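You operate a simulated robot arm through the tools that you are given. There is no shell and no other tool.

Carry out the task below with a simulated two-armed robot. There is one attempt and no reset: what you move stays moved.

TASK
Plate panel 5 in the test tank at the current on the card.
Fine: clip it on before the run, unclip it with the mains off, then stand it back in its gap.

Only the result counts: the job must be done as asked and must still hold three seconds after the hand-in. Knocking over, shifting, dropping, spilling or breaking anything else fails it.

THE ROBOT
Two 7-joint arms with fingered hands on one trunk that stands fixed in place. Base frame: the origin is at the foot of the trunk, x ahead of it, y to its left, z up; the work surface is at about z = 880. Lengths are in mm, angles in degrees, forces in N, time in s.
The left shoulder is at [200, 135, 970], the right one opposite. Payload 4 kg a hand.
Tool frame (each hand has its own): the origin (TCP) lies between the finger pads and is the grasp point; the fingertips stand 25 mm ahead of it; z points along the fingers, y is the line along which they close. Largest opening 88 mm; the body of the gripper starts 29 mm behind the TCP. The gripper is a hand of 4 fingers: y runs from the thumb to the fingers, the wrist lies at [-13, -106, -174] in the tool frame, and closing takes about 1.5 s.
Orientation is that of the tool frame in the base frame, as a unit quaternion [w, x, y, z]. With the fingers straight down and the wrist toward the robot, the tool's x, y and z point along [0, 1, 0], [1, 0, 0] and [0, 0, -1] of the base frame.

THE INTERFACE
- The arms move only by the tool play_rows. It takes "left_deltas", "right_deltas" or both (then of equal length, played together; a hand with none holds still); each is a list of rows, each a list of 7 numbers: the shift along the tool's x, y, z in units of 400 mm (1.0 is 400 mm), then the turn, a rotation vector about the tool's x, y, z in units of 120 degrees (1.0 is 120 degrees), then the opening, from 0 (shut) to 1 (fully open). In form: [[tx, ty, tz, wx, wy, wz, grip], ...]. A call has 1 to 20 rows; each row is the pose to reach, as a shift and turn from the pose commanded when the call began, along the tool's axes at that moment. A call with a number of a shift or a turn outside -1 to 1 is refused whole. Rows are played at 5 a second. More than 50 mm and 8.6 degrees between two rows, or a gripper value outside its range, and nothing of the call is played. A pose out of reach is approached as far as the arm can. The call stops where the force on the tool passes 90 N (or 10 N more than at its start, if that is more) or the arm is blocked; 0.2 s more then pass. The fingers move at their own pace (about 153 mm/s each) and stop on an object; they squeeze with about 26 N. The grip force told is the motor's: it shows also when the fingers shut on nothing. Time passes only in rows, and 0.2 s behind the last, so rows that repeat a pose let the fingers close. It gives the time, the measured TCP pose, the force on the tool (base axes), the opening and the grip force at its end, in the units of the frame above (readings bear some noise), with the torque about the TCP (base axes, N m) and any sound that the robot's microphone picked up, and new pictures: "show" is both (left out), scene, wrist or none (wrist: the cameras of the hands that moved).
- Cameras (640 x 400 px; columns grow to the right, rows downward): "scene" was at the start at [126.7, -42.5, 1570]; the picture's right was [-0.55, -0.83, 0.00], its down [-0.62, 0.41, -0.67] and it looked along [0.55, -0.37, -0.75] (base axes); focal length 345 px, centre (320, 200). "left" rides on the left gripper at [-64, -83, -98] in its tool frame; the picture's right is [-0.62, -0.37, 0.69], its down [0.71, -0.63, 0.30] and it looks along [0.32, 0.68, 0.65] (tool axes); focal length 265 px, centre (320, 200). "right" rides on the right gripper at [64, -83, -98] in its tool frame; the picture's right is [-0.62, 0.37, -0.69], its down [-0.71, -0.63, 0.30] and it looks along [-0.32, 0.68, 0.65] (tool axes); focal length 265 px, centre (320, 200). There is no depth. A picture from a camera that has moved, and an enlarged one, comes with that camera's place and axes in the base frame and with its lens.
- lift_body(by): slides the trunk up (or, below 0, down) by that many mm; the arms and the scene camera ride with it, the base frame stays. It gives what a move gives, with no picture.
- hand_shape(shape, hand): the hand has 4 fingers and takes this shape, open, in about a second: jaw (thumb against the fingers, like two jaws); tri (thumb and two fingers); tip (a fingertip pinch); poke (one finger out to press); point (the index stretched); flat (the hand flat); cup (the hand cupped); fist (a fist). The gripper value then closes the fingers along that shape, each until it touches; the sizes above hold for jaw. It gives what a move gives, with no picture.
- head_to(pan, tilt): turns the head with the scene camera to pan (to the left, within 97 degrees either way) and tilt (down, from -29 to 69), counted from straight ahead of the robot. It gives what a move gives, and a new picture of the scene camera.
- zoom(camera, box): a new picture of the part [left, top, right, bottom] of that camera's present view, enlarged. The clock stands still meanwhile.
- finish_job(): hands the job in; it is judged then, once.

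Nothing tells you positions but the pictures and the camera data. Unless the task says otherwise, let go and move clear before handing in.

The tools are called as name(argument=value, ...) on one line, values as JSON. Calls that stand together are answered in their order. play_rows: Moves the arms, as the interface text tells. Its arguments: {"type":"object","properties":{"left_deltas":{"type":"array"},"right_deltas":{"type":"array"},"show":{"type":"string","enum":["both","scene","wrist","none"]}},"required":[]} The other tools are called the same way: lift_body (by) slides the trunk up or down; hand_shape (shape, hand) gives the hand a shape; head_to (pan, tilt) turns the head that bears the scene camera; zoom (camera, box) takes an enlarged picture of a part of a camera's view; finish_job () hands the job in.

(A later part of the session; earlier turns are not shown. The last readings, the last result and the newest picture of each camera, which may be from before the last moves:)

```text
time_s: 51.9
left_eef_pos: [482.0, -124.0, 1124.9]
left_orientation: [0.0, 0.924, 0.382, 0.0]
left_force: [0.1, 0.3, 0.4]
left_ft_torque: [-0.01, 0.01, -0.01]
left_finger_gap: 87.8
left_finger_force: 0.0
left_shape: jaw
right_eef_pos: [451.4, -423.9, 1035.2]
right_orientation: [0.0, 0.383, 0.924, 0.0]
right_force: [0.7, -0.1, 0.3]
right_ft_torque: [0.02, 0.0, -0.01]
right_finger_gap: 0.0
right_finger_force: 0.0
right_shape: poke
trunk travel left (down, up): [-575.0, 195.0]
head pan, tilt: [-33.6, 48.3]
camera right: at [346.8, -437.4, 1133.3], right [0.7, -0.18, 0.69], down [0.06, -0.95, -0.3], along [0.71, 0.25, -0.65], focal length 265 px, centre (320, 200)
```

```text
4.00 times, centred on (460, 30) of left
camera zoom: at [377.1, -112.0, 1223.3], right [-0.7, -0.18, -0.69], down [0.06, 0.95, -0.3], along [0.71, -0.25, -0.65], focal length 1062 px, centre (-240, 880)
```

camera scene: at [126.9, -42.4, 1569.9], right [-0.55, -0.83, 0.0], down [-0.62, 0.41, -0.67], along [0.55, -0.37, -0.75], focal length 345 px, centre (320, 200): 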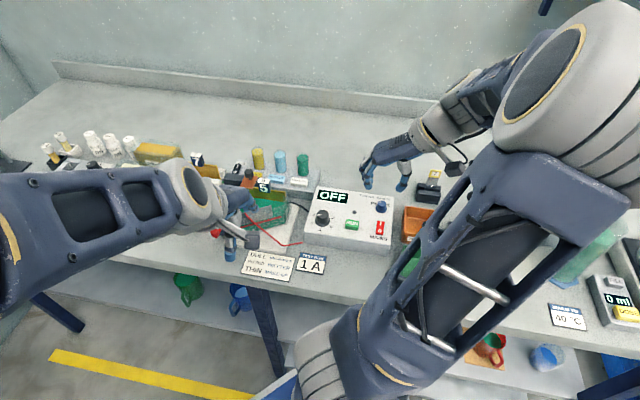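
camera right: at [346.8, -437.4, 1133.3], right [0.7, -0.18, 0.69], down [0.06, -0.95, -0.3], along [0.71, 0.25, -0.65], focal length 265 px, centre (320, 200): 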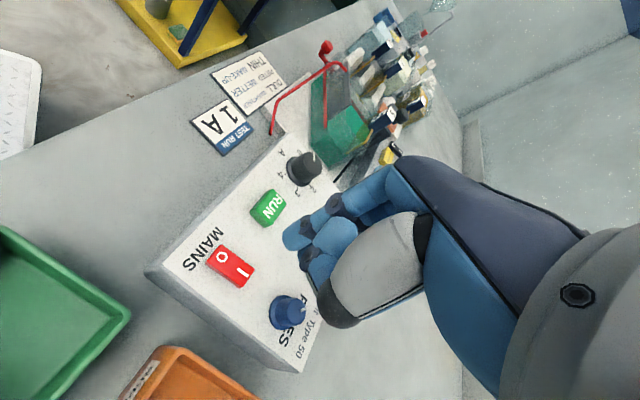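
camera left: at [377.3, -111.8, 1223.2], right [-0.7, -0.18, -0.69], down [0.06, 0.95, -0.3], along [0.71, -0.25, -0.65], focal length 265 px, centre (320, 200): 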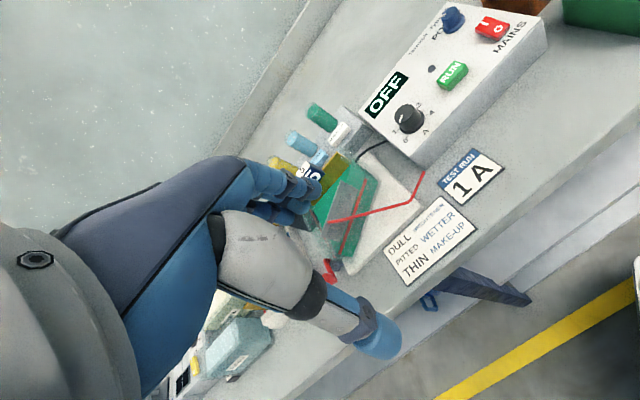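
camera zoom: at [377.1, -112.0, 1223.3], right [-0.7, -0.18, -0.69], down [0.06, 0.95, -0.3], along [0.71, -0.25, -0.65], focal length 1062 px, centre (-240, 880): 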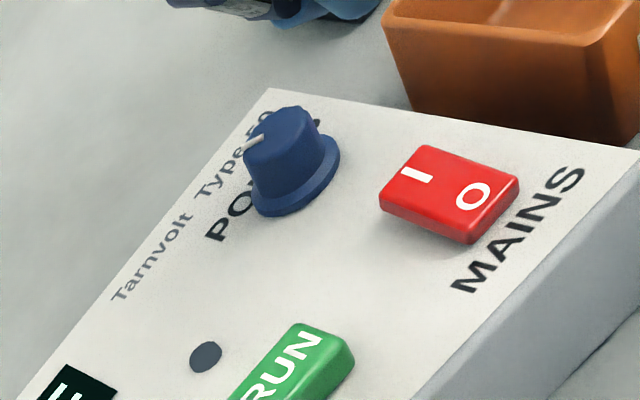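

play_rows(right_deltas=[[0.0035, 0.082, 0, 0, 0, 0, 1], [0.007, 0.164, 0.03, 0, 0, 0, 1], [0.007, 0.164, 0.06, 0, 0, 0, 1], [0.007, 0.164, 0.06, 0, 0, 0, 1]], show="none")

zoom(camera="left", box=[370, 0, 530, 120])

zoom(camera="scene", box=[310, 150, 410, 250])

zoom(camera="right", box=[200, 130, 400, 330])

```text
time_s: 52.9
left_eef_pos: [481.1, -124.6, 1125.7]
left_orientation: [0.0, 0.924, 0.382, 0.0]
left_force: [-1.8, 0.4, -0.1]
left_ft_torque: [0.05, 0.01, -0.01]
left_finger_gap: 87.7
left_finger_force: 0.1
left_shape: jaw
right_eef_pos: [495.9, -376.8, 1012.8]
right_orientation: [0.0, 0.383, 0.924, 0.0]
right_force: [0.8, -0.1, -0.1]
right_ft_torque: [0.0, 0.01, -0.02]
right_finger_gap: 0.1
right_finger_force: 0.0
right_shape: poke
trunk travel left (down, up): [-575.0, 195.0]
head pan, tilt: [-33.6, 48.3]
```

```text
3.33 times, centred on (450, 60) of left
camera zoom: at [377.1, -111.9, 1223.3], right [-0.7, -0.18, -0.69], down [0.06, 0.95, -0.3], along [0.71, -0.25, -0.65], focal length 885 px, centre (-113, 667)
```

zoom: 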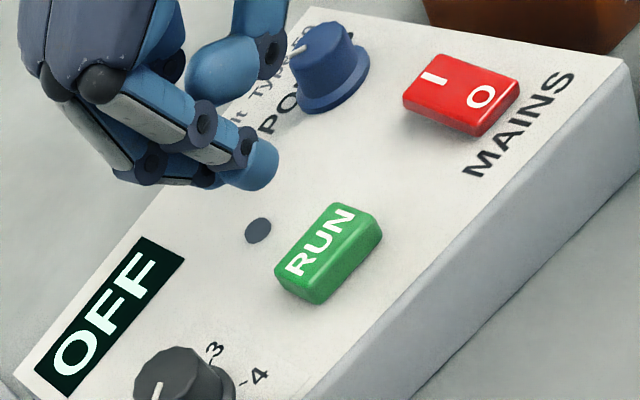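

```text
4.00 times, centred on (360, 200) of scene
camera zoom: at [126.7, -42.5, 1570.0], right [-0.55, -0.83, 0.0], down [-0.62, 0.41, -0.67], along [0.55, -0.37, -0.75], focal length 1380 px, centre (160, 200)
```

zoom: 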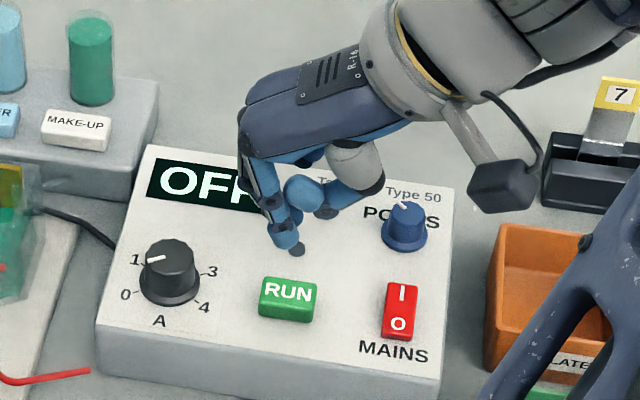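

```text
2.00 times, centred on (300, 230) of right
camera zoom: at [392.3, -390.4, 1110.7], right [0.7, -0.18, 0.69], down [0.06, -0.95, -0.3], along [0.71, 0.25, -0.65], focal length 531 px, centre (360, 140)
```

zoom: 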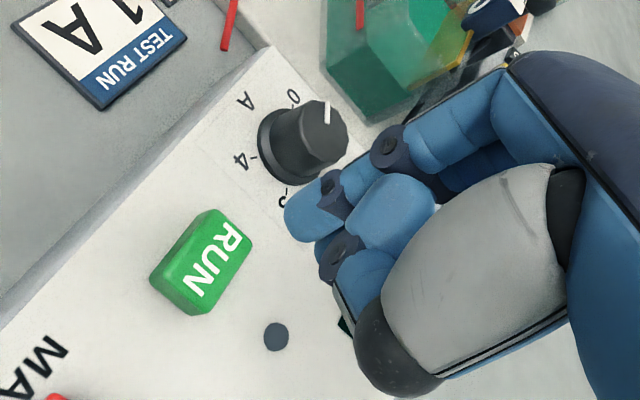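

I'll use the plain closed jaw instead, since its tip geometry is known exactly (25 mm ahead of the TCP on the axis).

play_rows(right_deltas=[[0, 0, -0.05, 0, 0, 0, 1], [0, 0, -0.05, 0, 0, 0, 1]], show="none")

hand_shape(hand="right", shape="jaw")

play_rows(right_deltas=[[0, 0, 0, 0, 0, 0, 0.6], [0, 0, 0, 0, 0, 0, 0.3], [0, 0, 0, 0, 0, 0, 0], [0, 0, 0, 0, 0, 0, 0], [0, 0, 0, 0, 0, 0, 0], [0, 0, 0, 0, 0, 0, 0]], show="wrist")

zoom(camera="left", box=[370, 0, 530, 120])

zoom(camera="scene", box=[310, 150, 410, 250])

```text
time_s: 53.5
left_eef_pos: [481.2, -124.8, 1124.5]
left_orientation: [0.0, 0.924, 0.383, 0.0]
left_force: [-0.5, 0.1, 0.5]
left_ft_torque: [-0.01, -0.01, 0.03]
left_finger_gap: 87.6
left_finger_force: 0.0
left_shape: jaw
right_eef_pos: [497.0, -376.9, 1031.7]
right_orientation: [-0.001, 0.382, 0.924, 0.0]
right_force: [-0.5, 0.0, 0.0]
right_ft_torque: [-0.01, -0.03, 0.02]
right_finger_gap: 0.2
right_finger_force: 0.1
right_shape: poke
trunk travel left (down, up): [-575.0, 195.0]
head pan, tilt: [-33.6, 48.3]
```

```text
time_s: 54.4
left_eef_pos: [481.9, -125.1, 1125.4]
left_orientation: [0.0, 0.924, 0.382, 0.0]
left_force: [0.3, 0.2, 0.2]
left_ft_torque: [0.02, 0.0, 0.0]
left_finger_gap: 87.6
left_finger_force: 0.1
left_shape: jaw
right_eef_pos: [498.0, -376.6, 1032.6]
right_orientation: [0.0, 0.383, 0.924, 0.0]
right_force: [-0.8, 0.1, -0.1]
right_ft_torque: [0.0, -0.02, 0.02]
right_finger_gap: 87.9
right_finger_force: 0.1
right_shape: jaw
trunk travel left (down, up): [-575.0, 195.0]
head pan, tilt: [-33.6, 48.3]
```

```text
time_s: 55.8
left_eef_pos: [482.1, -124.9, 1126.1]
left_orientation: [0.0, 0.924, 0.382, 0.001]
left_force: [0.3, -0.3, -0.3]
left_ft_torque: [0.03, 0.02, -0.03]
left_finger_gap: 87.6
left_finger_force: 0.1
left_shape: jaw
right_eef_pos: [498.0, -377.5, 1032.5]
right_orientation: [0.0, 0.382, 0.924, 0.001]
right_force: [-0.1, -0.2, 0.3]
right_ft_torque: [0.04, 0.0, 0.02]
right_finger_gap: 0.0
right_finger_force: 26.0
right_shape: jaw
trunk travel left (down, up): [-575.0, 195.0]
head pan, tilt: [-33.6, 48.3]
camera right: at [393.1, -391.3, 1130.5], right [0.7, -0.18, 0.69], down [0.06, -0.95, -0.3], along [0.71, 0.25, -0.65], focal length 265 px, centre (320, 200)
```

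right: 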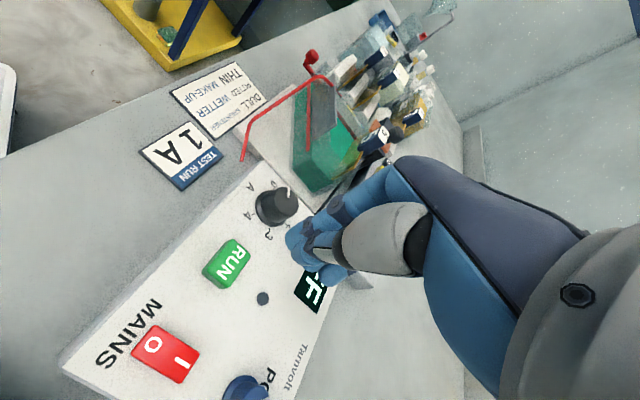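

```text
3.33 times, centred on (450, 60) of left
camera zoom: at [377.1, -112.0, 1223.3], right [-0.7, -0.18, -0.69], down [0.06, 0.95, -0.3], along [0.71, -0.25, -0.65], focal length 885 px, centre (-113, 667)
```

zoom: 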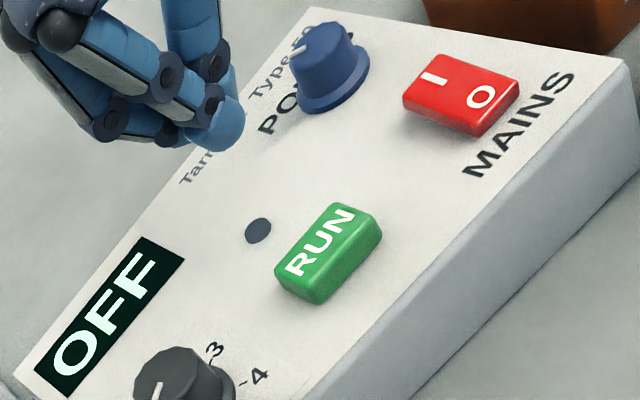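

```text
4.00 times, centred on (360, 200) of scene
camera zoom: at [126.7, -42.5, 1570.0], right [-0.55, -0.83, 0.0], down [-0.62, 0.41, -0.67], along [0.55, -0.37, -0.75], focal length 1380 px, centre (160, 200)
```

zoom: 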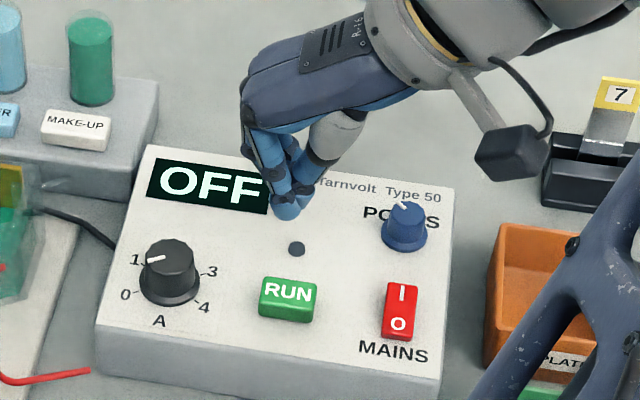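

Visual check gives the offset between camera and arm frames here (~5 mm in y). Correcting for that, I'll move the closed fingertips above the "I" half.

play_rows(right_deltas=[[-0.006, -0.0864, 0, 0, 0, 0, 0], [-0.0125, -0.1728, 0.03, 0, 0, 0, 0], [-0.0125, -0.1728, 0.08, 0, 0, 0, 0], [-0.0125, -0.1728, 0.105, 0, 0, 0, 0], [-0.0125, -0.1728, 0.105, 0, 0, 0, 0]], show="none")

zoom(camera="left", box=[450, 0, 540, 60])

zoom(camera="scene", box=[350, 180, 420, 250])

zoom(camera="right", box=[200, 180, 360, 340])

```text
time_s: 57.0
left_eef_pos: [482.0, -124.7, 1124.8]
left_orientation: [0.0, 0.924, 0.382, 0.001]
left_force: [0.5, -0.8, -0.3]
left_ft_torque: [-0.02, 0.02, -0.01]
left_finger_gap: 87.4
left_finger_force: 0.0
left_shape: jaw
right_eef_pos: [449.3, -431.0, 991.1]
right_orientation: [0.0, 0.383, 0.924, -0.001]
right_force: [-0.5, 1.2, 0.2]
right_ft_torque: [0.0, 0.0, 0.01]
right_finger_gap: 0.0
right_finger_force: 26.5
right_shape: jaw
trunk travel left (down, up): [-575.0, 195.0]
head pan, tilt: [-33.6, 48.3]
```

```text
6.67 times, centred on (495, 30) of left
camera zoom: at [377.1, -112.0, 1223.3], right [-0.7, -0.18, -0.69], down [0.06, 0.95, -0.3], along [0.71, -0.25, -0.65], focal length 1769 px, centre (-847, 1333)
```

zoom: 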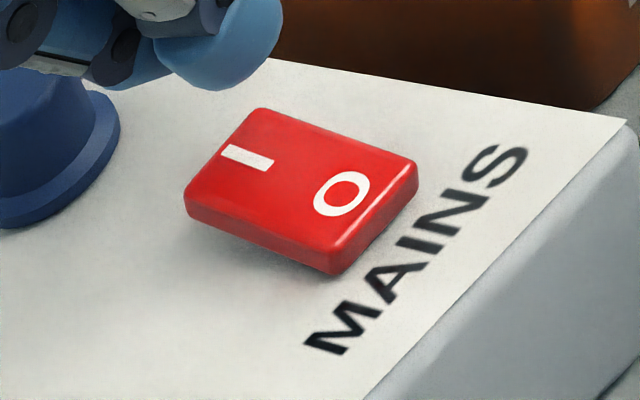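

```text
5.71 times, centred on (385, 215) of scene
camera zoom: at [126.7, -42.5, 1570.0], right [-0.55, -0.83, 0.0], down [-0.62, 0.41, -0.67], along [0.55, -0.37, -0.75], focal length 1971 px, centre (-51, 114)
```

zoom: 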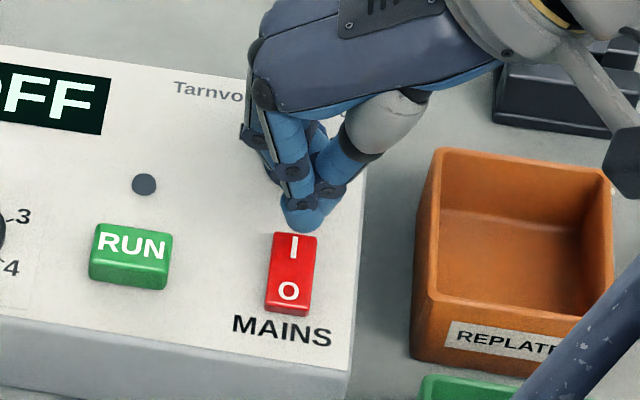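

```text
2.50 times, centred on (280, 260) of right
camera zoom: at [346.5, -444.5, 1088.8], right [0.7, -0.18, 0.69], down [0.06, -0.95, -0.3], along [0.71, 0.25, -0.65], focal length 664 px, centre (420, 50)
```

zoom: 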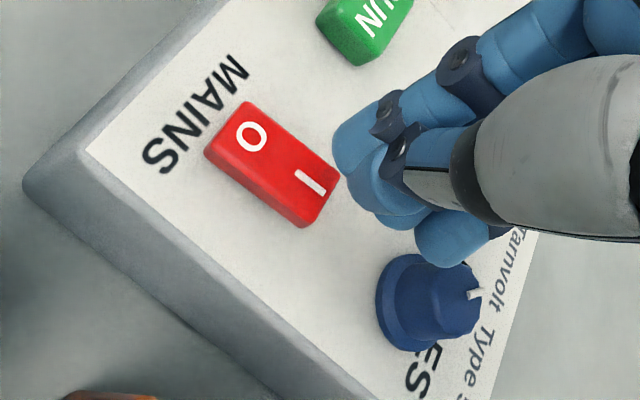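

The three fingers side by side span toward the POLES knob in this orientation. I'll rise and try the "point" shape, which may give a single long finger.

play_rows(right_deltas=[[0, 0, -0.05, 0, 0, 0, 0], [0, 0.05, -0.1, 0, 0, 0, 0], [0, 0.1, -0.13, 0, 0, 0, 0], [0, 0.16, -0.13, 0, 0, 0, 0]], show="none")

hand_shape(hand="right", shape="point")

zoom(camera="left", box=[360, 0, 540, 130])

zoom(camera="scene", box=[310, 140, 410, 250])

zoom(camera="right", box=[160, 100, 400, 350])

```text
time_s: 58.0
left_eef_pos: [480.5, -124.7, 1125.8]
left_orientation: [0.0, 0.924, 0.383, 0.0]
left_force: [0.2, -0.7, -0.9]
left_ft_torque: [0.0, 0.01, 0.0]
left_finger_gap: 87.4
left_finger_force: 0.0
left_shape: jaw
right_eef_pos: [496.8, -387.0, 1041.9]
right_orientation: [0.0, 0.382, 0.924, 0.0]
right_force: [-0.2, -0.1, 0.3]
right_ft_torque: [-0.02, 0.02, 0.02]
right_finger_gap: 0.0
right_finger_force: 25.5
right_shape: jaw
trunk travel left (down, up): [-575.0, 195.0]
head pan, tilt: [-33.6, 48.3]
```

```text
time_s: 58.9
left_eef_pos: [481.5, -125.2, 1125.9]
left_orientation: [0.0, 0.924, 0.383, 0.0]
left_force: [-0.9, -0.3, 0.5]
left_ft_torque: [0.02, -0.01, -0.06]
left_finger_gap: 87.8
left_finger_force: 0.1
left_shape: jaw
right_eef_pos: [497.1, -386.2, 1040.7]
right_orientation: [0.0, 0.383, 0.924, 0.0]
right_force: [0.4, 0.3, 0.3]
right_ft_torque: [-0.01, 0.01, -0.02]
right_finger_gap: 0.0
right_finger_force: 0.2
right_shape: point
trunk travel left (down, up): [-575.0, 195.0]
head pan, tilt: [-33.6, 48.3]
```

```text
3.08 times, centred on (450, 65) of left
camera zoom: at [377.1, -112.0, 1223.3], right [-0.7, -0.18, -0.69], down [0.06, 0.95, -0.3], along [0.71, -0.25, -0.65], focal length 817 px, centre (-80, 615)
```

zoom: 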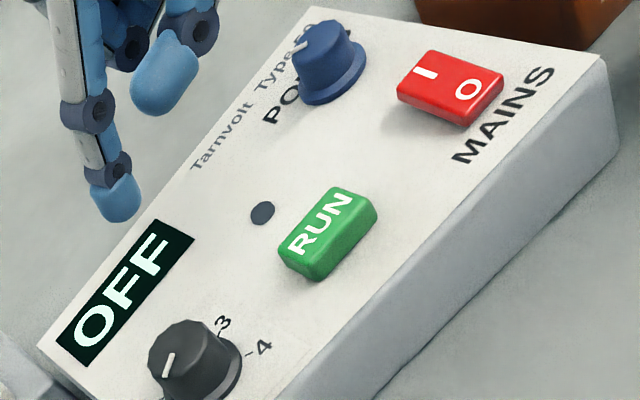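

```text
3.64 times, centred on (360, 195) of scene
camera zoom: at [126.7, -42.5, 1570.0], right [-0.55, -0.83, 0.0], down [-0.62, 0.41, -0.67], along [0.55, -0.37, -0.75], focal length 1254 px, centre (174, 218)
```

zoom: 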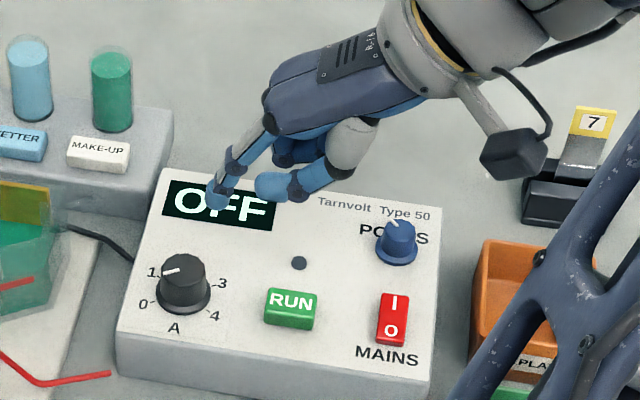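

```text
1.60 times, centred on (280, 225) of right
camera zoom: at [392.5, -400.5, 1140.2], right [0.7, -0.18, 0.69], down [0.06, -0.95, -0.3], along [0.71, 0.25, -0.65], focal length 425 px, centre (384, 160)
```

zoom: 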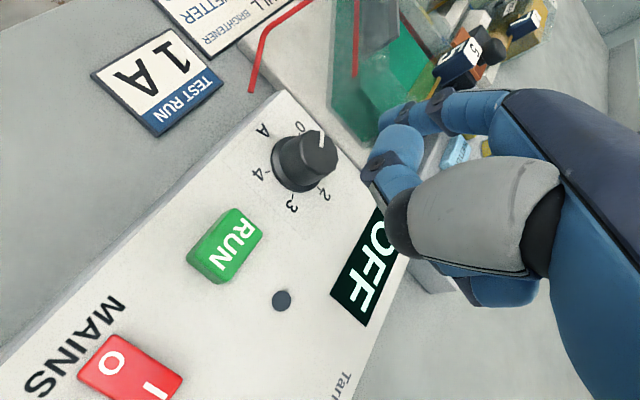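

In "point" shape the index tip stands ~18 mm below every other finger, measured at (530, -339, 1023). That suits the buttons well; I'll move that fingertip above the rocker's "I".

play_rows(right_deltas=[[-0.0044, -0.0952, 0, 0, 0, 0, 1], [-0.0088, -0.1903, 0, 0, 0, 0, 1], [-0.0133, -0.2855, 0, 0, 0, 0, 1], [-0.0133, -0.2855, 0.07, 0, 0, 0, 1], [-0.0133, -0.2855, 0.14, 0, 0, 0, 1], [-0.0133, -0.2855, 0.14, 0, 0, 0, 1]], show="none")

zoom(camera="left", box=[430, 0, 550, 70])

zoom(camera="scene", box=[350, 180, 420, 250])

```text
time_s: 60.3
left_eef_pos: [480.9, -125.0, 1125.8]
left_orientation: [0.0, 0.924, 0.382, 0.0]
left_force: [-0.1, -0.9, 0.7]
left_ft_torque: [-0.03, 0.01, 0.02]
left_finger_gap: 87.6
left_finger_force: 0.0
left_shape: jaw
right_eef_pos: [419.2, -469.9, 983.8]
right_orientation: [0.0, 0.383, 0.924, 0.0]
right_force: [0.7, -0.6, -0.6]
right_ft_torque: [0.01, 0.01, -0.01]
right_finger_gap: 0.0
right_finger_force: 0.1
right_shape: point
trunk travel left (down, up): [-575.0, 195.0]
head pan, tilt: [-33.6, 48.3]
```

```text
5.33 times, centred on (490, 35) of left
camera zoom: at [377.1, -112.0, 1223.3], right [-0.7, -0.18, -0.69], down [0.06, 0.95, -0.3], along [0.71, -0.25, -0.65], focal length 1416 px, centre (-587, 1080)
```

zoom: 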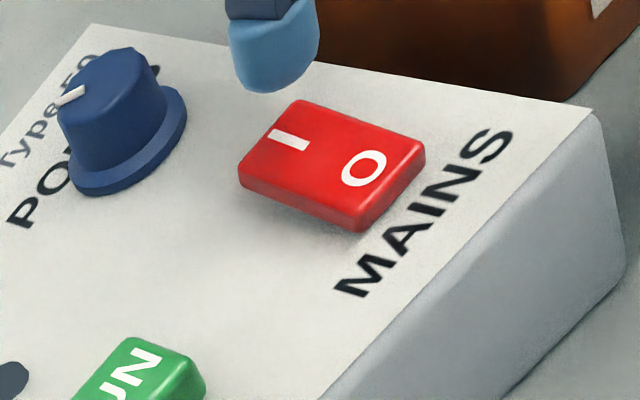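

```text
5.71 times, centred on (385, 215) of scene
camera zoom: at [126.7, -42.5, 1570.0], right [-0.55, -0.83, 0.0], down [-0.62, 0.41, -0.67], along [0.55, -0.37, -0.75], focal length 1971 px, centre (-51, 114)
```

zoom: 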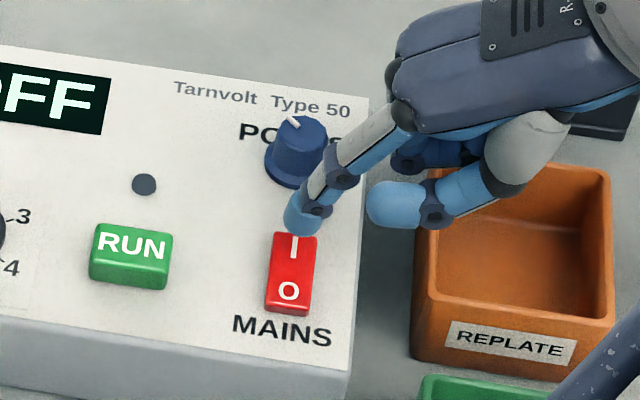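

Both views show the fingertip dropping onto the "I". Pressing down.

play_rows(right_deltas=[[-0.003, 0, 0.012, 0, 0, 0, 1], [-0.003, 0, 0.024, 0, 0, 0, 1]], show="none")

play_rows(right_deltas=[[0, 0, 0.006, 0, 0, 0, 1], [0, 0, 0.012, 0, 0, 0, 1]], show="none")

zoom(camera="scene", box=[310, 180, 420, 250])

zoom(camera="left", box=[430, 0, 550, 70])

```text
time_s: 60.9
left_eef_pos: [480.6, -124.4, 1125.5]
left_orientation: [0.0, 0.924, 0.382, 0.0]
left_force: [0.4, -0.2, -0.3]
left_ft_torque: [0.02, 0.03, 0.0]
left_finger_gap: 87.7
left_finger_force: 0.0
left_shape: jaw
right_eef_pos: [419.7, -471.1, 975.4]
right_orientation: [0.0, 0.383, 0.924, 0.0]
right_force: [0.7, -0.7, -0.4]
right_ft_torque: [0.01, 0.01, 0.01]
right_finger_gap: 0.1
right_finger_force: 0.0
right_shape: point
trunk travel left (down, up): [-575.0, 195.0]
head pan, tilt: [-33.6, 48.3]
```

```text
time_s: 61.5
left_eef_pos: [480.3, -124.6, 1126.8]
left_orientation: [0.001, 0.924, 0.383, 0.0]
left_force: [0.0, -0.1, 0.0]
left_ft_torque: [-0.02, 0.01, -0.02]
left_finger_gap: 87.7
left_finger_force: 0.1
left_shape: jaw
right_eef_pos: [421.3, -469.5, 971.4]
right_orientation: [0.0, 0.384, 0.923, 0.0]
right_force: [0.3, 0.0, 0.6]
right_ft_torque: [0.02, -0.02, -0.03]
right_finger_gap: 0.0
right_finger_force: 0.0
right_shape: point
trunk travel left (down, up): [-575.0, 195.0]
head pan, tilt: [-33.6, 48.3]
```

```text
5.71 times, centred on (365, 215) of scene
camera zoom: at [126.7, -42.5, 1570.0], right [-0.55, -0.83, 0.0], down [-0.62, 0.41, -0.67], along [0.55, -0.37, -0.75], focal length 1971 px, centre (63, 114)
```

zoom: 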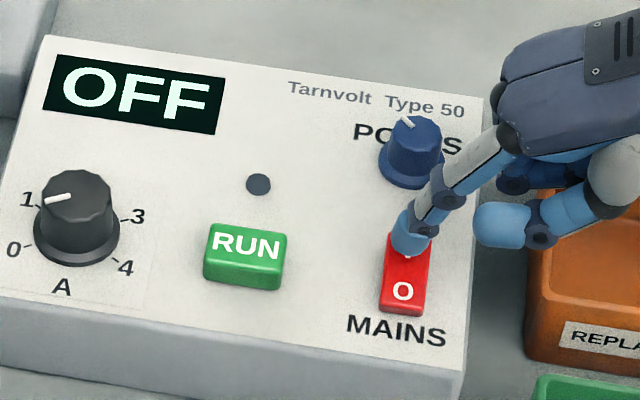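

```text
5.33 times, centred on (490, 35) of left
camera zoom: at [377.1, -112.0, 1223.3], right [-0.7, -0.18, -0.69], down [0.06, 0.95, -0.3], along [0.71, -0.25, -0.65], focal length 1416 px, centre (-587, 1080)
```

zoom: 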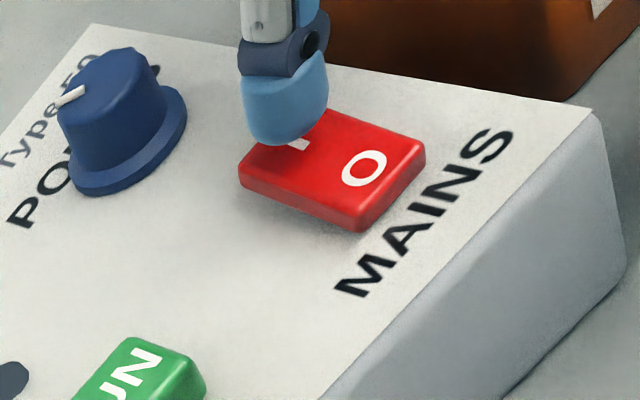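

play_rows(right_deltas=[[0, -0.005, 0.005, 0, 0, 0, 1], [0, -0.005, 0.01, 0, 0, 0, 1]], show="none")

play_rows(right_deltas=[[0, 0, 0.005, 0, 0, 0, 1], [0, 0, 0.01, 0, 0, 0, 1]], show="none")

zoom(camera="scene", box=[310, 180, 420, 250])

```text
time_s: 62.1
left_eef_pos: [482.4, -124.3, 1124.4]
left_orientation: [0.0, 0.924, 0.382, 0.0]
left_force: [-0.4, -0.5, 0.7]
left_ft_torque: [0.02, -0.01, -0.01]
left_finger_gap: 87.5
left_finger_force: 0.1
left_shape: jaw
right_eef_pos: [419.3, -470.2, 969.4]
right_orientation: [0.0, 0.384, 0.923, 0.001]
right_force: [-0.5, -0.5, 0.7]
right_ft_torque: [-0.01, 0.0, 0.02]
right_finger_gap: 0.0
right_finger_force: 0.1
right_shape: point
trunk travel left (down, up): [-575.0, 195.0]
head pan, tilt: [-33.6, 48.3]
```

```text
time_s: 62.7
left_eef_pos: [482.0, -124.1, 1125.7]
left_orientation: [0.0, 0.924, 0.383, 0.0]
left_force: [0.5, 0.1, -0.2]
left_ft_torque: [0.01, 0.01, 0.0]
left_finger_gap: 87.4
left_finger_force: 0.0
left_shape: jaw
right_eef_pos: [418.3, -472.7, 963.7]
right_orientation: [0.0, 0.383, 0.924, 0.0]
right_force: [-0.9, 0.0, 1.3]
right_ft_torque: [0.07, -0.03, -0.01]
right_finger_gap: 0.0
right_finger_force: 0.1
right_shape: point
trunk travel left (down, up): [-575.0, 195.0]
head pan, tilt: [-33.6, 48.3]
```

```text
5.71 times, centred on (365, 215) of scene
camera zoom: at [126.7, -42.5, 1570.0], right [-0.55, -0.83, 0.0], down [-0.62, 0.41, -0.67], along [0.55, -0.37, -0.75], focal length 1971 px, centre (63, 114)
```

zoom: 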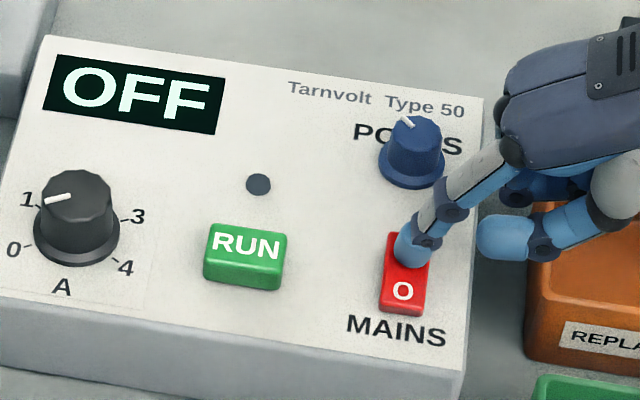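

play_rows(right_deltas=[[0, 0, -0.008, 0, 0, 0, 1], [-0.01, 0, -0.008, 0, 0, 0, 1], [-0.01, 0, 0.002, 0, 0, 0, 1], [-0.01, 0, 0.008, 0, 0, 0, 1]], show="none")

zoom(camera="scene", box=[310, 180, 420, 250])

zoom(camera="left", box=[430, 0, 550, 70])

```text
time_s: 63.7
left_eef_pos: [481.4, -124.2, 1125.7]
left_orientation: [0.0, 0.924, 0.383, 0.0]
left_force: [0.5, 0.1, -0.6]
left_ft_torque: [0.02, -0.02, -0.02]
left_finger_gap: 87.6
left_finger_force: 0.1
left_shape: jaw
right_eef_pos: [421.4, -474.2, 960.8]
right_orientation: [0.0, 0.384, 0.923, 0.0]
right_force: [-1.2, 0.6, 3.2]
right_ft_torque: [0.16, -0.08, 0.0]
right_finger_gap: 0.3
right_finger_force: 0.0
right_shape: point
trunk travel left (down, up): [-575.0, 195.0]
head pan, tilt: [-33.6, 48.3]
```

```text
5.71 times, centred on (365, 215) of scene
camera zoom: at [126.7, -42.5, 1570.0], right [-0.55, -0.83, 0.0], down [-0.62, 0.41, -0.67], along [0.55, -0.37, -0.75], focal length 1971 px, centre (63, 114)
```

zoom: 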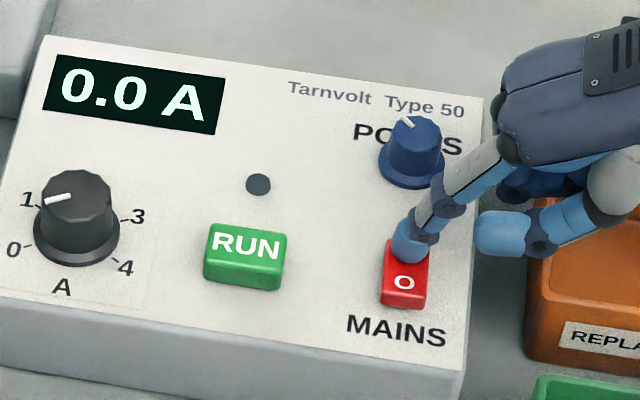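

```text
5.33 times, centred on (490, 35) of left
camera zoom: at [377.1, -112.0, 1223.4], right [-0.7, -0.18, -0.69], down [0.06, 0.95, -0.3], along [0.71, -0.25, -0.65], focal length 1416 px, centre (-587, 1080)
```

zoom: 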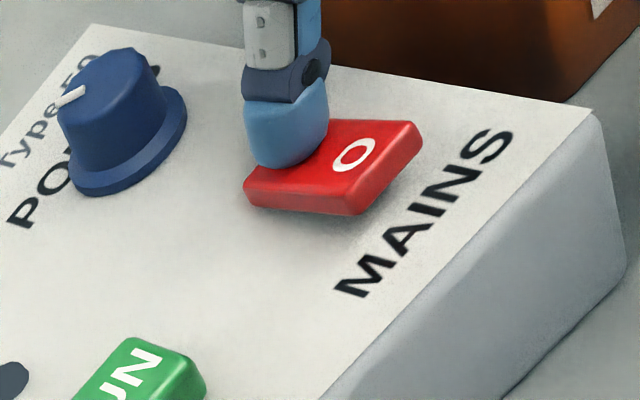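

MAINS is on and the display reads 0.0 A. Now I'll rise, go back to jaw shape and move over the amp knob.

play_rows(right_deltas=[[0, 0, -0.06, 0, 0, 0, 1], [0, 0, -0.13, 0, 0, 0, 1], [0, 0, -0.2, 0, 0, 0, 1], [0, 0, -0.2, 0, 0, 0, 1]], show="none")

hand_shape(hand="right", shape="jaw")

play_rows(right_deltas=[[0.0126, 0.0908, 0, 0, 0, 0, 0.7], [0.0252, 0.1816, 0, 0, 0, 0, 0.7], [0.0378, 0.2724, 0, 0, 0, 0, 0.7], [0.0504, 0.3632, 0, 0, 0, 0, 0.7], [0.063, 0.454, 0, 0, 0, 0, 0.7], [0.063, 0.454, 0, 0, 0, 0, 0.7]], show="wrist")

zoom(camera="left", box=[350, 30, 510, 160])

zoom(camera="scene", box=[280, 150, 400, 250])

zoom(camera="right", box=[180, 160, 340, 320])

```text
time_s: 64.7
left_eef_pos: [480.4, -124.9, 1125.4]
left_orientation: [-0.001, 0.924, 0.383, 0.001]
left_force: [0.0, -0.3, -0.4]
left_ft_torque: [0.01, -0.03, -0.01]
left_finger_gap: 87.6
left_finger_force: 0.0
left_shape: jaw
right_eef_pos: [421.3, -476.4, 1041.7]
right_orientation: [-0.001, 0.384, 0.923, 0.0]
right_force: [-0.1, 0.4, -0.1]
right_ft_torque: [-0.02, -0.02, 0.02]
right_finger_gap: 0.0
right_finger_force: 0.1
right_shape: point
trunk travel left (down, up): [-575.0, 195.0]
head pan, tilt: [-33.6, 48.3]
```

```text
time_s: 65.6
left_eef_pos: [481.8, -124.8, 1124.8]
left_orientation: [0.0, 0.924, 0.383, 0.0]
left_force: [-0.5, 0.3, 0.1]
left_ft_torque: [-0.04, 0.0, 0.01]
left_finger_gap: 87.5
left_finger_force: 0.1
left_shape: jaw
right_eef_pos: [421.1, -477.6, 1041.6]
right_orientation: [-0.001, 0.384, 0.923, 0.0]
right_force: [0.1, 0.7, -0.2]
right_ft_torque: [-0.02, 0.01, 0.0]
right_finger_gap: 87.8
right_finger_force: 0.2
right_shape: jaw
trunk travel left (down, up): [-575.0, 195.0]
head pan, tilt: [-33.6, 48.3]
```

```text
time_s: 67.0
left_eef_pos: [481.8, -124.3, 1125.8]
left_orientation: [0.0, 0.924, 0.383, 0.0]
left_force: [-0.8, 0.1, 0.1]
left_ft_torque: [0.03, 0.03, 0.04]
left_finger_gap: 87.7
left_finger_force: 0.1
left_shape: jaw
right_eef_pos: [533.0, -331.8, 1038.3]
right_orientation: [-0.002, 0.382, 0.924, 0.001]
right_force: [-0.5, 0.5, -0.2]
right_ft_torque: [-0.03, -0.04, 0.02]
right_finger_gap: 61.8
right_finger_force: 0.1
right_shape: jaw
trunk travel left (down, up): [-575.0, 195.0]
head pan, tilt: [-33.6, 48.3]
camera right: at [427.6, -344.3, 1136.8], right [0.7, -0.18, 0.69], down [0.06, -0.95, -0.3], along [0.71, 0.25, -0.65], focal length 265 px, centre (320, 200)
```

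right: 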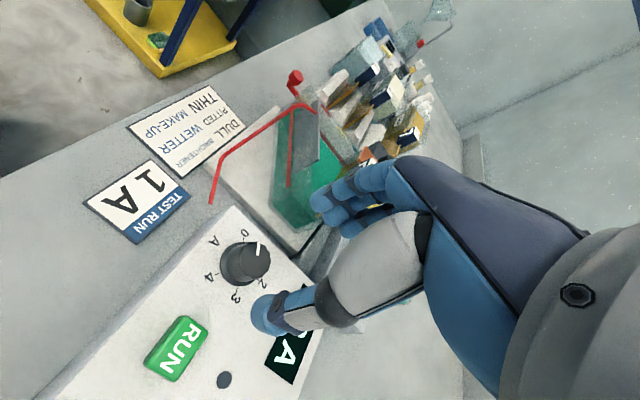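

```text
3.08 times, centred on (430, 95) of left
camera zoom: at [377.1, -112.0, 1223.3], right [-0.7, -0.18, -0.69], down [0.06, 0.95, -0.3], along [0.71, -0.25, -0.65], focal length 817 px, centre (-18, 523)
```

zoom: 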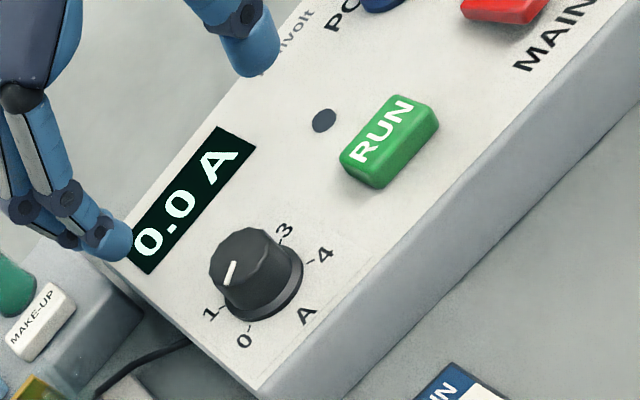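

```text
4.00 times, centred on (340, 200) of scene
camera zoom: at [126.7, -42.5, 1570.0], right [-0.55, -0.83, 0.0], down [-0.62, 0.41, -0.67], along [0.55, -0.37, -0.75], focal length 1380 px, centre (240, 200)
```

zoom: 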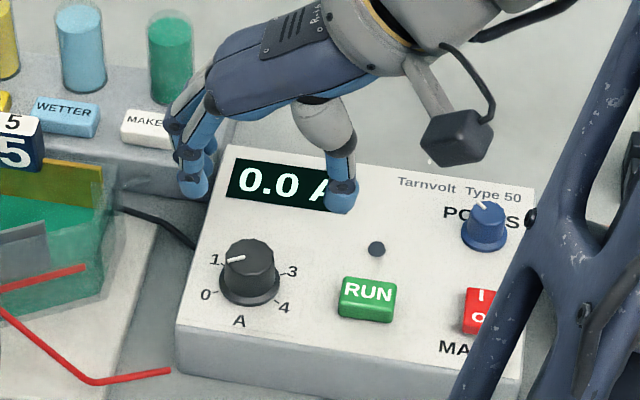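

```text
2.50 times, centred on (260, 240) of right
camera zoom: at [427.6, -344.3, 1136.8], right [0.7, -0.18, 0.69], down [0.06, -0.95, -0.3], along [0.71, 0.25, -0.65], focal length 664 px, centre (470, 100)
```

zoom: 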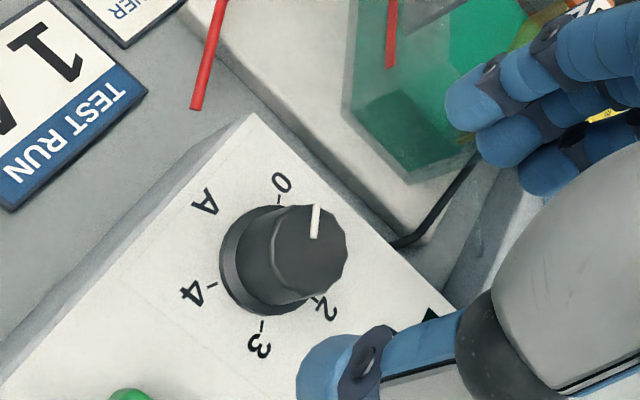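

Reconciling all three views, the knob's top is at about (544, -327, z≈950). I'll shift over it and come down part-way to verify.

play_rows(right_deltas=[[-0.0055, 0.014, 0, 0, 0, 0, 0.7], [-0.011, 0.028, 0, 0, 0, 0, 0.7], [-0.011, 0.028, 0.06, 0, 0, 0, 0.7], [-0.011, 0.028, 0.12, 0, 0, 0, 0.7], [-0.011, 0.028, 0.12, 0, 0, 0, 0.7]], show="wrist")

zoom(camera="left", box=[350, 50, 490, 160])

zoom(camera="scene", box=[290, 160, 380, 240])

zoom(camera="right", box=[200, 160, 340, 300])

```text
time_s: 68.2
left_eef_pos: [480.7, -125.0, 1125.5]
left_orientation: [0.0, 0.924, 0.382, 0.0]
left_force: [0.0, -1.0, -0.4]
left_ft_torque: [0.0, 0.03, 0.03]
left_finger_gap: 87.7
left_finger_force: 0.1
left_shape: jaw
right_eef_pos: [542.7, -325.8, 994.4]
right_orientation: [-0.001, 0.383, 0.924, 0.0]
right_force: [0.2, -0.1, 0.7]
right_ft_torque: [-0.01, -0.02, -0.02]
right_finger_gap: 61.9
right_finger_force: 0.1
right_shape: jaw
trunk travel left (down, up): [-575.0, 195.0]
head pan, tilt: [-33.6, 48.3]
camera right: at [438.0, -339.3, 1091.7], right [0.7, -0.18, 0.69], down [0.06, -0.95, -0.3], along [0.71, 0.25, -0.65], focal length 265 px, centre (320, 200)
```

right: 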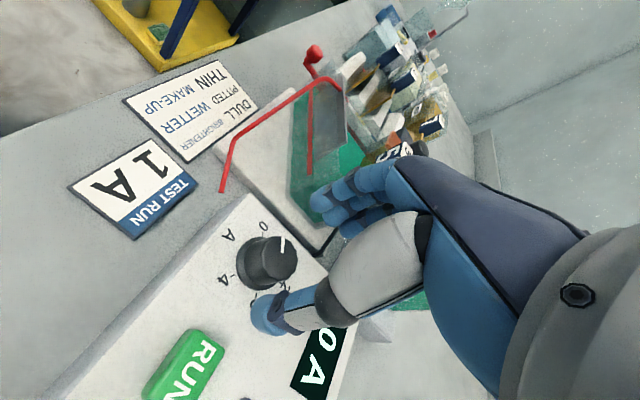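

```text
3.64 times, centred on (420, 105) of left
camera zoom: at [377.1, -111.9, 1223.3], right [-0.7, -0.18, -0.69], down [0.06, 0.95, -0.3], along [0.71, -0.25, -0.65], focal length 965 px, centre (-44, 546)
```

zoom: 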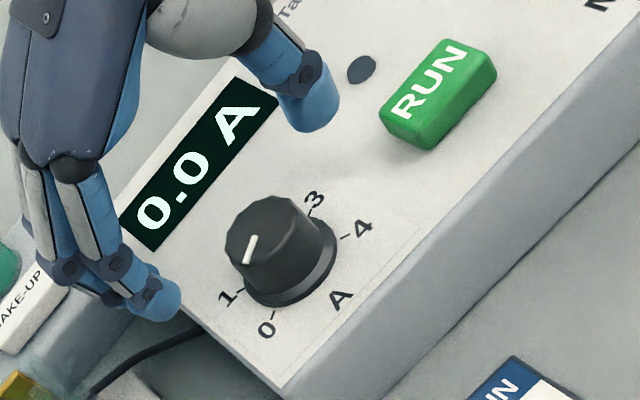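

```text
5.00 times, centred on (335, 200) of scene
camera zoom: at [126.7, -42.5, 1570.0], right [-0.55, -0.83, 0.0], down [-0.62, 0.41, -0.67], along [0.55, -0.37, -0.75], focal length 1724 px, centre (245, 200)
```

zoom: 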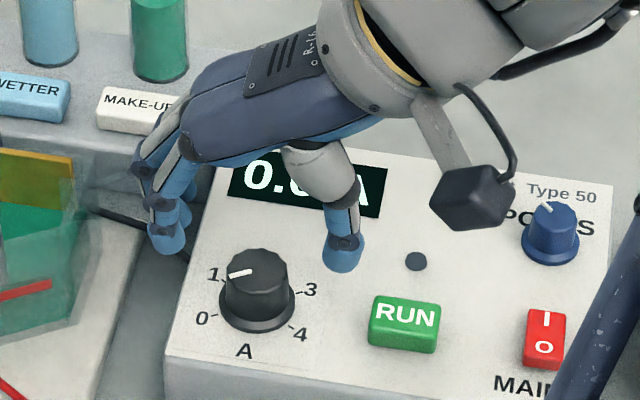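

```text
2.86 times, centred on (270, 230) of right
camera zoom: at [438.0, -339.3, 1091.7], right [0.7, -0.18, 0.69], down [0.06, -0.95, -0.3], along [0.71, 0.25, -0.65], focal length 758 px, centre (463, 114)
```

zoom: 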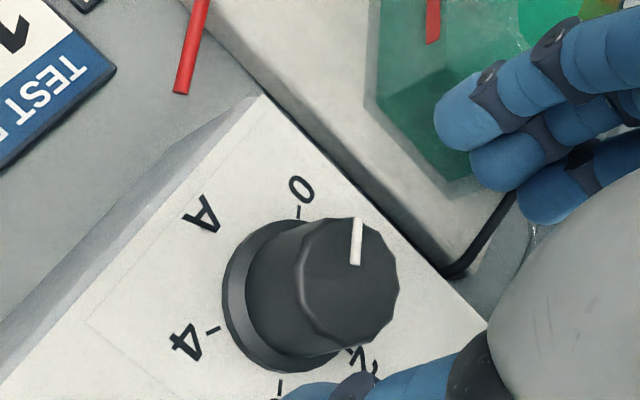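

play_rows(right_deltas=[[-0.0075, 0, 0.02, 0, 0, 0, 0.7], [-0.0075, 0, 0.045, 0, 0, 0, 0.7], [-0.0075, 0, 0.065, 0, 0, 0, 0.7], [-0.0075, 0, 0.065, 0, 0, 0, 0.7]], show="none")

zoom(camera="left", box=[350, 50, 490, 160])

zoom(camera="scene", box=[290, 160, 380, 240])

zoom(camera="right", box=[200, 160, 340, 300])

```text
time_s: 69.2
left_eef_pos: [482.0, -123.6, 1126.5]
left_orientation: [0.0, 0.924, 0.383, 0.0]
left_force: [0.1, 0.3, -0.5]
left_ft_torque: [0.0, 0.0, -0.02]
left_finger_gap: 87.6
left_finger_force: 0.1
left_shape: jaw
right_eef_pos: [547.5, -325.8, 968.8]
right_orientation: [0.0, 0.384, 0.923, 0.0]
right_force: [0.3, 0.0, -0.5]
right_ft_torque: [-0.01, -0.02, -0.02]
right_finger_gap: 61.8
right_finger_force: 0.1
right_shape: jaw
trunk travel left (down, up): [-575.0, 195.0]
head pan, tilt: [-33.6, 48.3]
```

```text
3.64 times, centred on (420, 105) of left
camera zoom: at [377.1, -112.0, 1223.3], right [-0.7, -0.18, -0.69], down [0.06, 0.95, -0.3], along [0.71, -0.25, -0.65], focal length 965 px, centre (-44, 546)
```

zoom: 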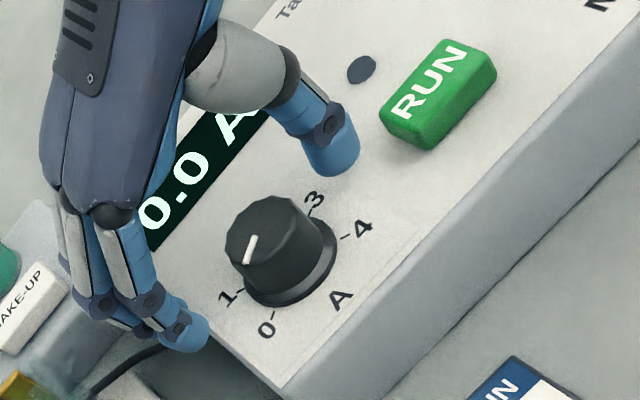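

```text
5.00 times, centred on (335, 200) of scene
camera zoom: at [126.7, -42.5, 1570.0], right [-0.55, -0.83, 0.0], down [-0.62, 0.41, -0.67], along [0.55, -0.37, -0.75], focal length 1724 px, centre (245, 200)
```

zoom: 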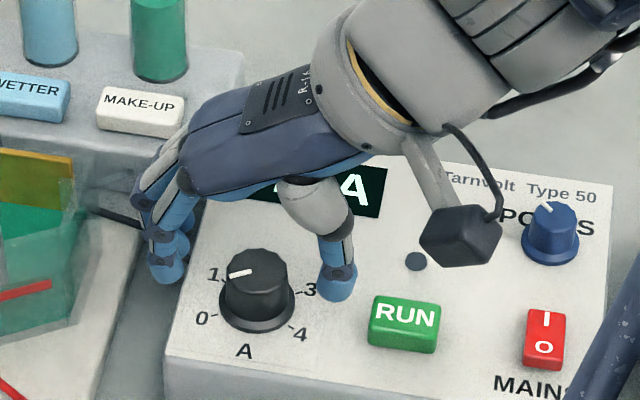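

```text
2.86 times, centred on (270, 230) of right
camera zoom: at [442.0, -340.1, 1066.1], right [0.7, -0.18, 0.69], down [0.06, -0.95, -0.3], along [0.71, 0.25, -0.65], focal length 758 px, centre (463, 114)
```

zoom: 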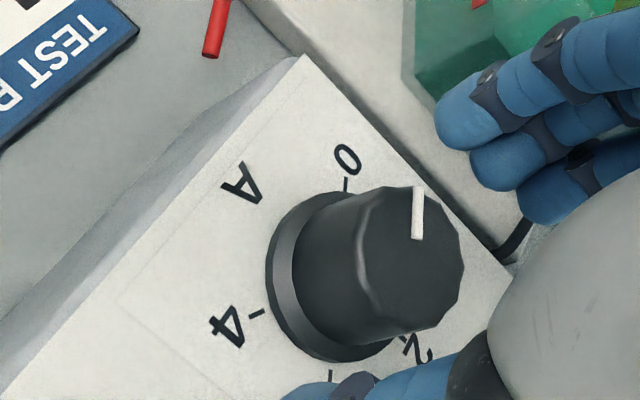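

Fingers straddle the knob symmetrically, with the pointer at 0. Closing on the knob.

play_rows(right_deltas=[[0, 0, 0, 0, 0, 0, 0.5], [0, 0, 0, 0, 0, 0, 0.4], [0, 0, 0, 0, 0, 0, 0.3], [0, 0, 0, 0, 0, 0, 0.2], [0, 0, 0, 0, 0, 0, 0.1], [0, 0, 0, 0, 0, 0, 0], [0, 0, 0, 0, 0, 0, 0], [0, 0, 0, 0, 0, 0, 0]], show="none")

zoom(camera="left", box=[350, 50, 490, 160])

zoom(camera="scene", box=[290, 160, 380, 240])

zoom(camera="right", box=[200, 160, 340, 300])

```text
time_s: 71.0
left_eef_pos: [480.7, -124.5, 1126.1]
left_orientation: [0.0, 0.924, 0.383, 0.001]
left_force: [0.7, -0.7, -0.7]
left_ft_torque: [-0.02, -0.01, 0.01]
left_finger_gap: 87.7
left_finger_force: 0.0
left_shape: jaw
right_eef_pos: [547.4, -327.0, 968.2]
right_orientation: [0.0, 0.384, 0.923, -0.001]
right_force: [-5.4, -7.3, -2.8]
right_ft_torque: [-0.12, 0.15, 0.01]
right_finger_gap: 19.7
right_finger_force: 26.1
right_shape: jaw
trunk travel left (down, up): [-575.0, 195.0]
head pan, tilt: [-33.6, 48.3]
```

```text
3.64 times, centred on (420, 105) of left
camera zoom: at [377.1, -112.2, 1223.2], right [-0.7, -0.18, -0.69], down [0.06, 0.95, -0.3], along [0.71, -0.25, -0.65], focal length 965 px, centre (-44, 546)
```

zoom: 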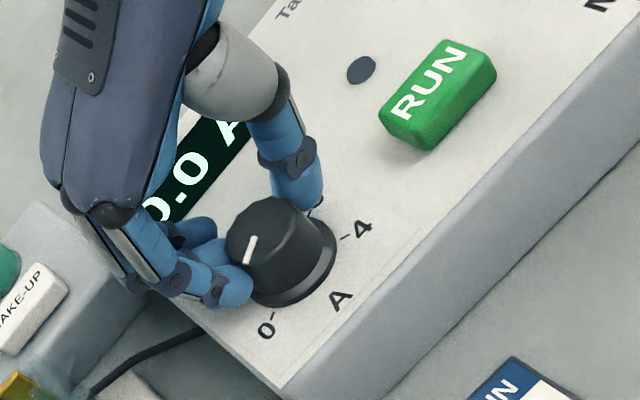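

```text
5.00 times, centred on (335, 200) of scene
camera zoom: at [126.6, -42.8, 1569.9], right [-0.55, -0.83, 0.0], down [-0.62, 0.41, -0.67], along [0.55, -0.37, -0.75], focal length 1724 px, centre (245, 200)
```

zoom: 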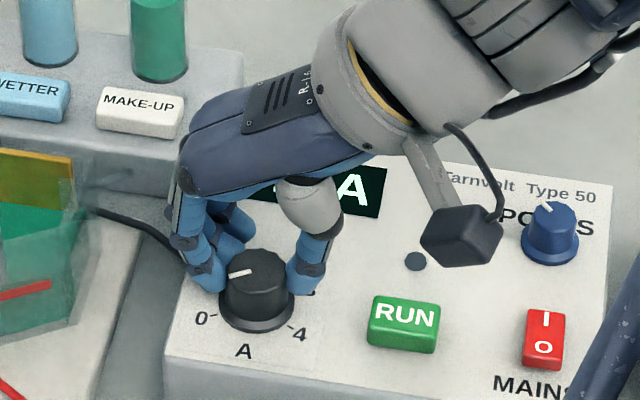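

```text
2.86 times, centred on (270, 230) of right
camera zoom: at [441.7, -340.6, 1066.0], right [0.7, -0.18, 0.69], down [0.06, -0.95, -0.3], along [0.71, 0.25, -0.65], focal length 758 px, centre (463, 114)
```

zoom: 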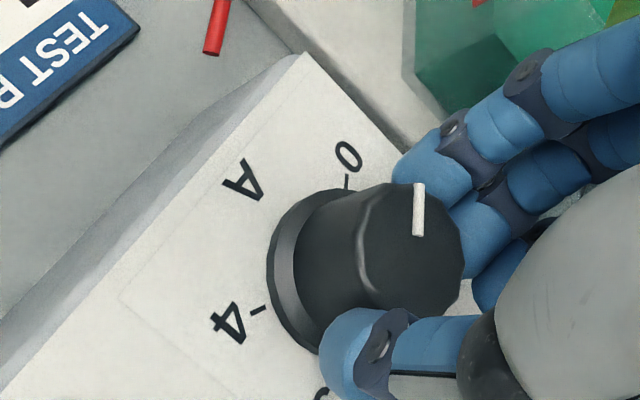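

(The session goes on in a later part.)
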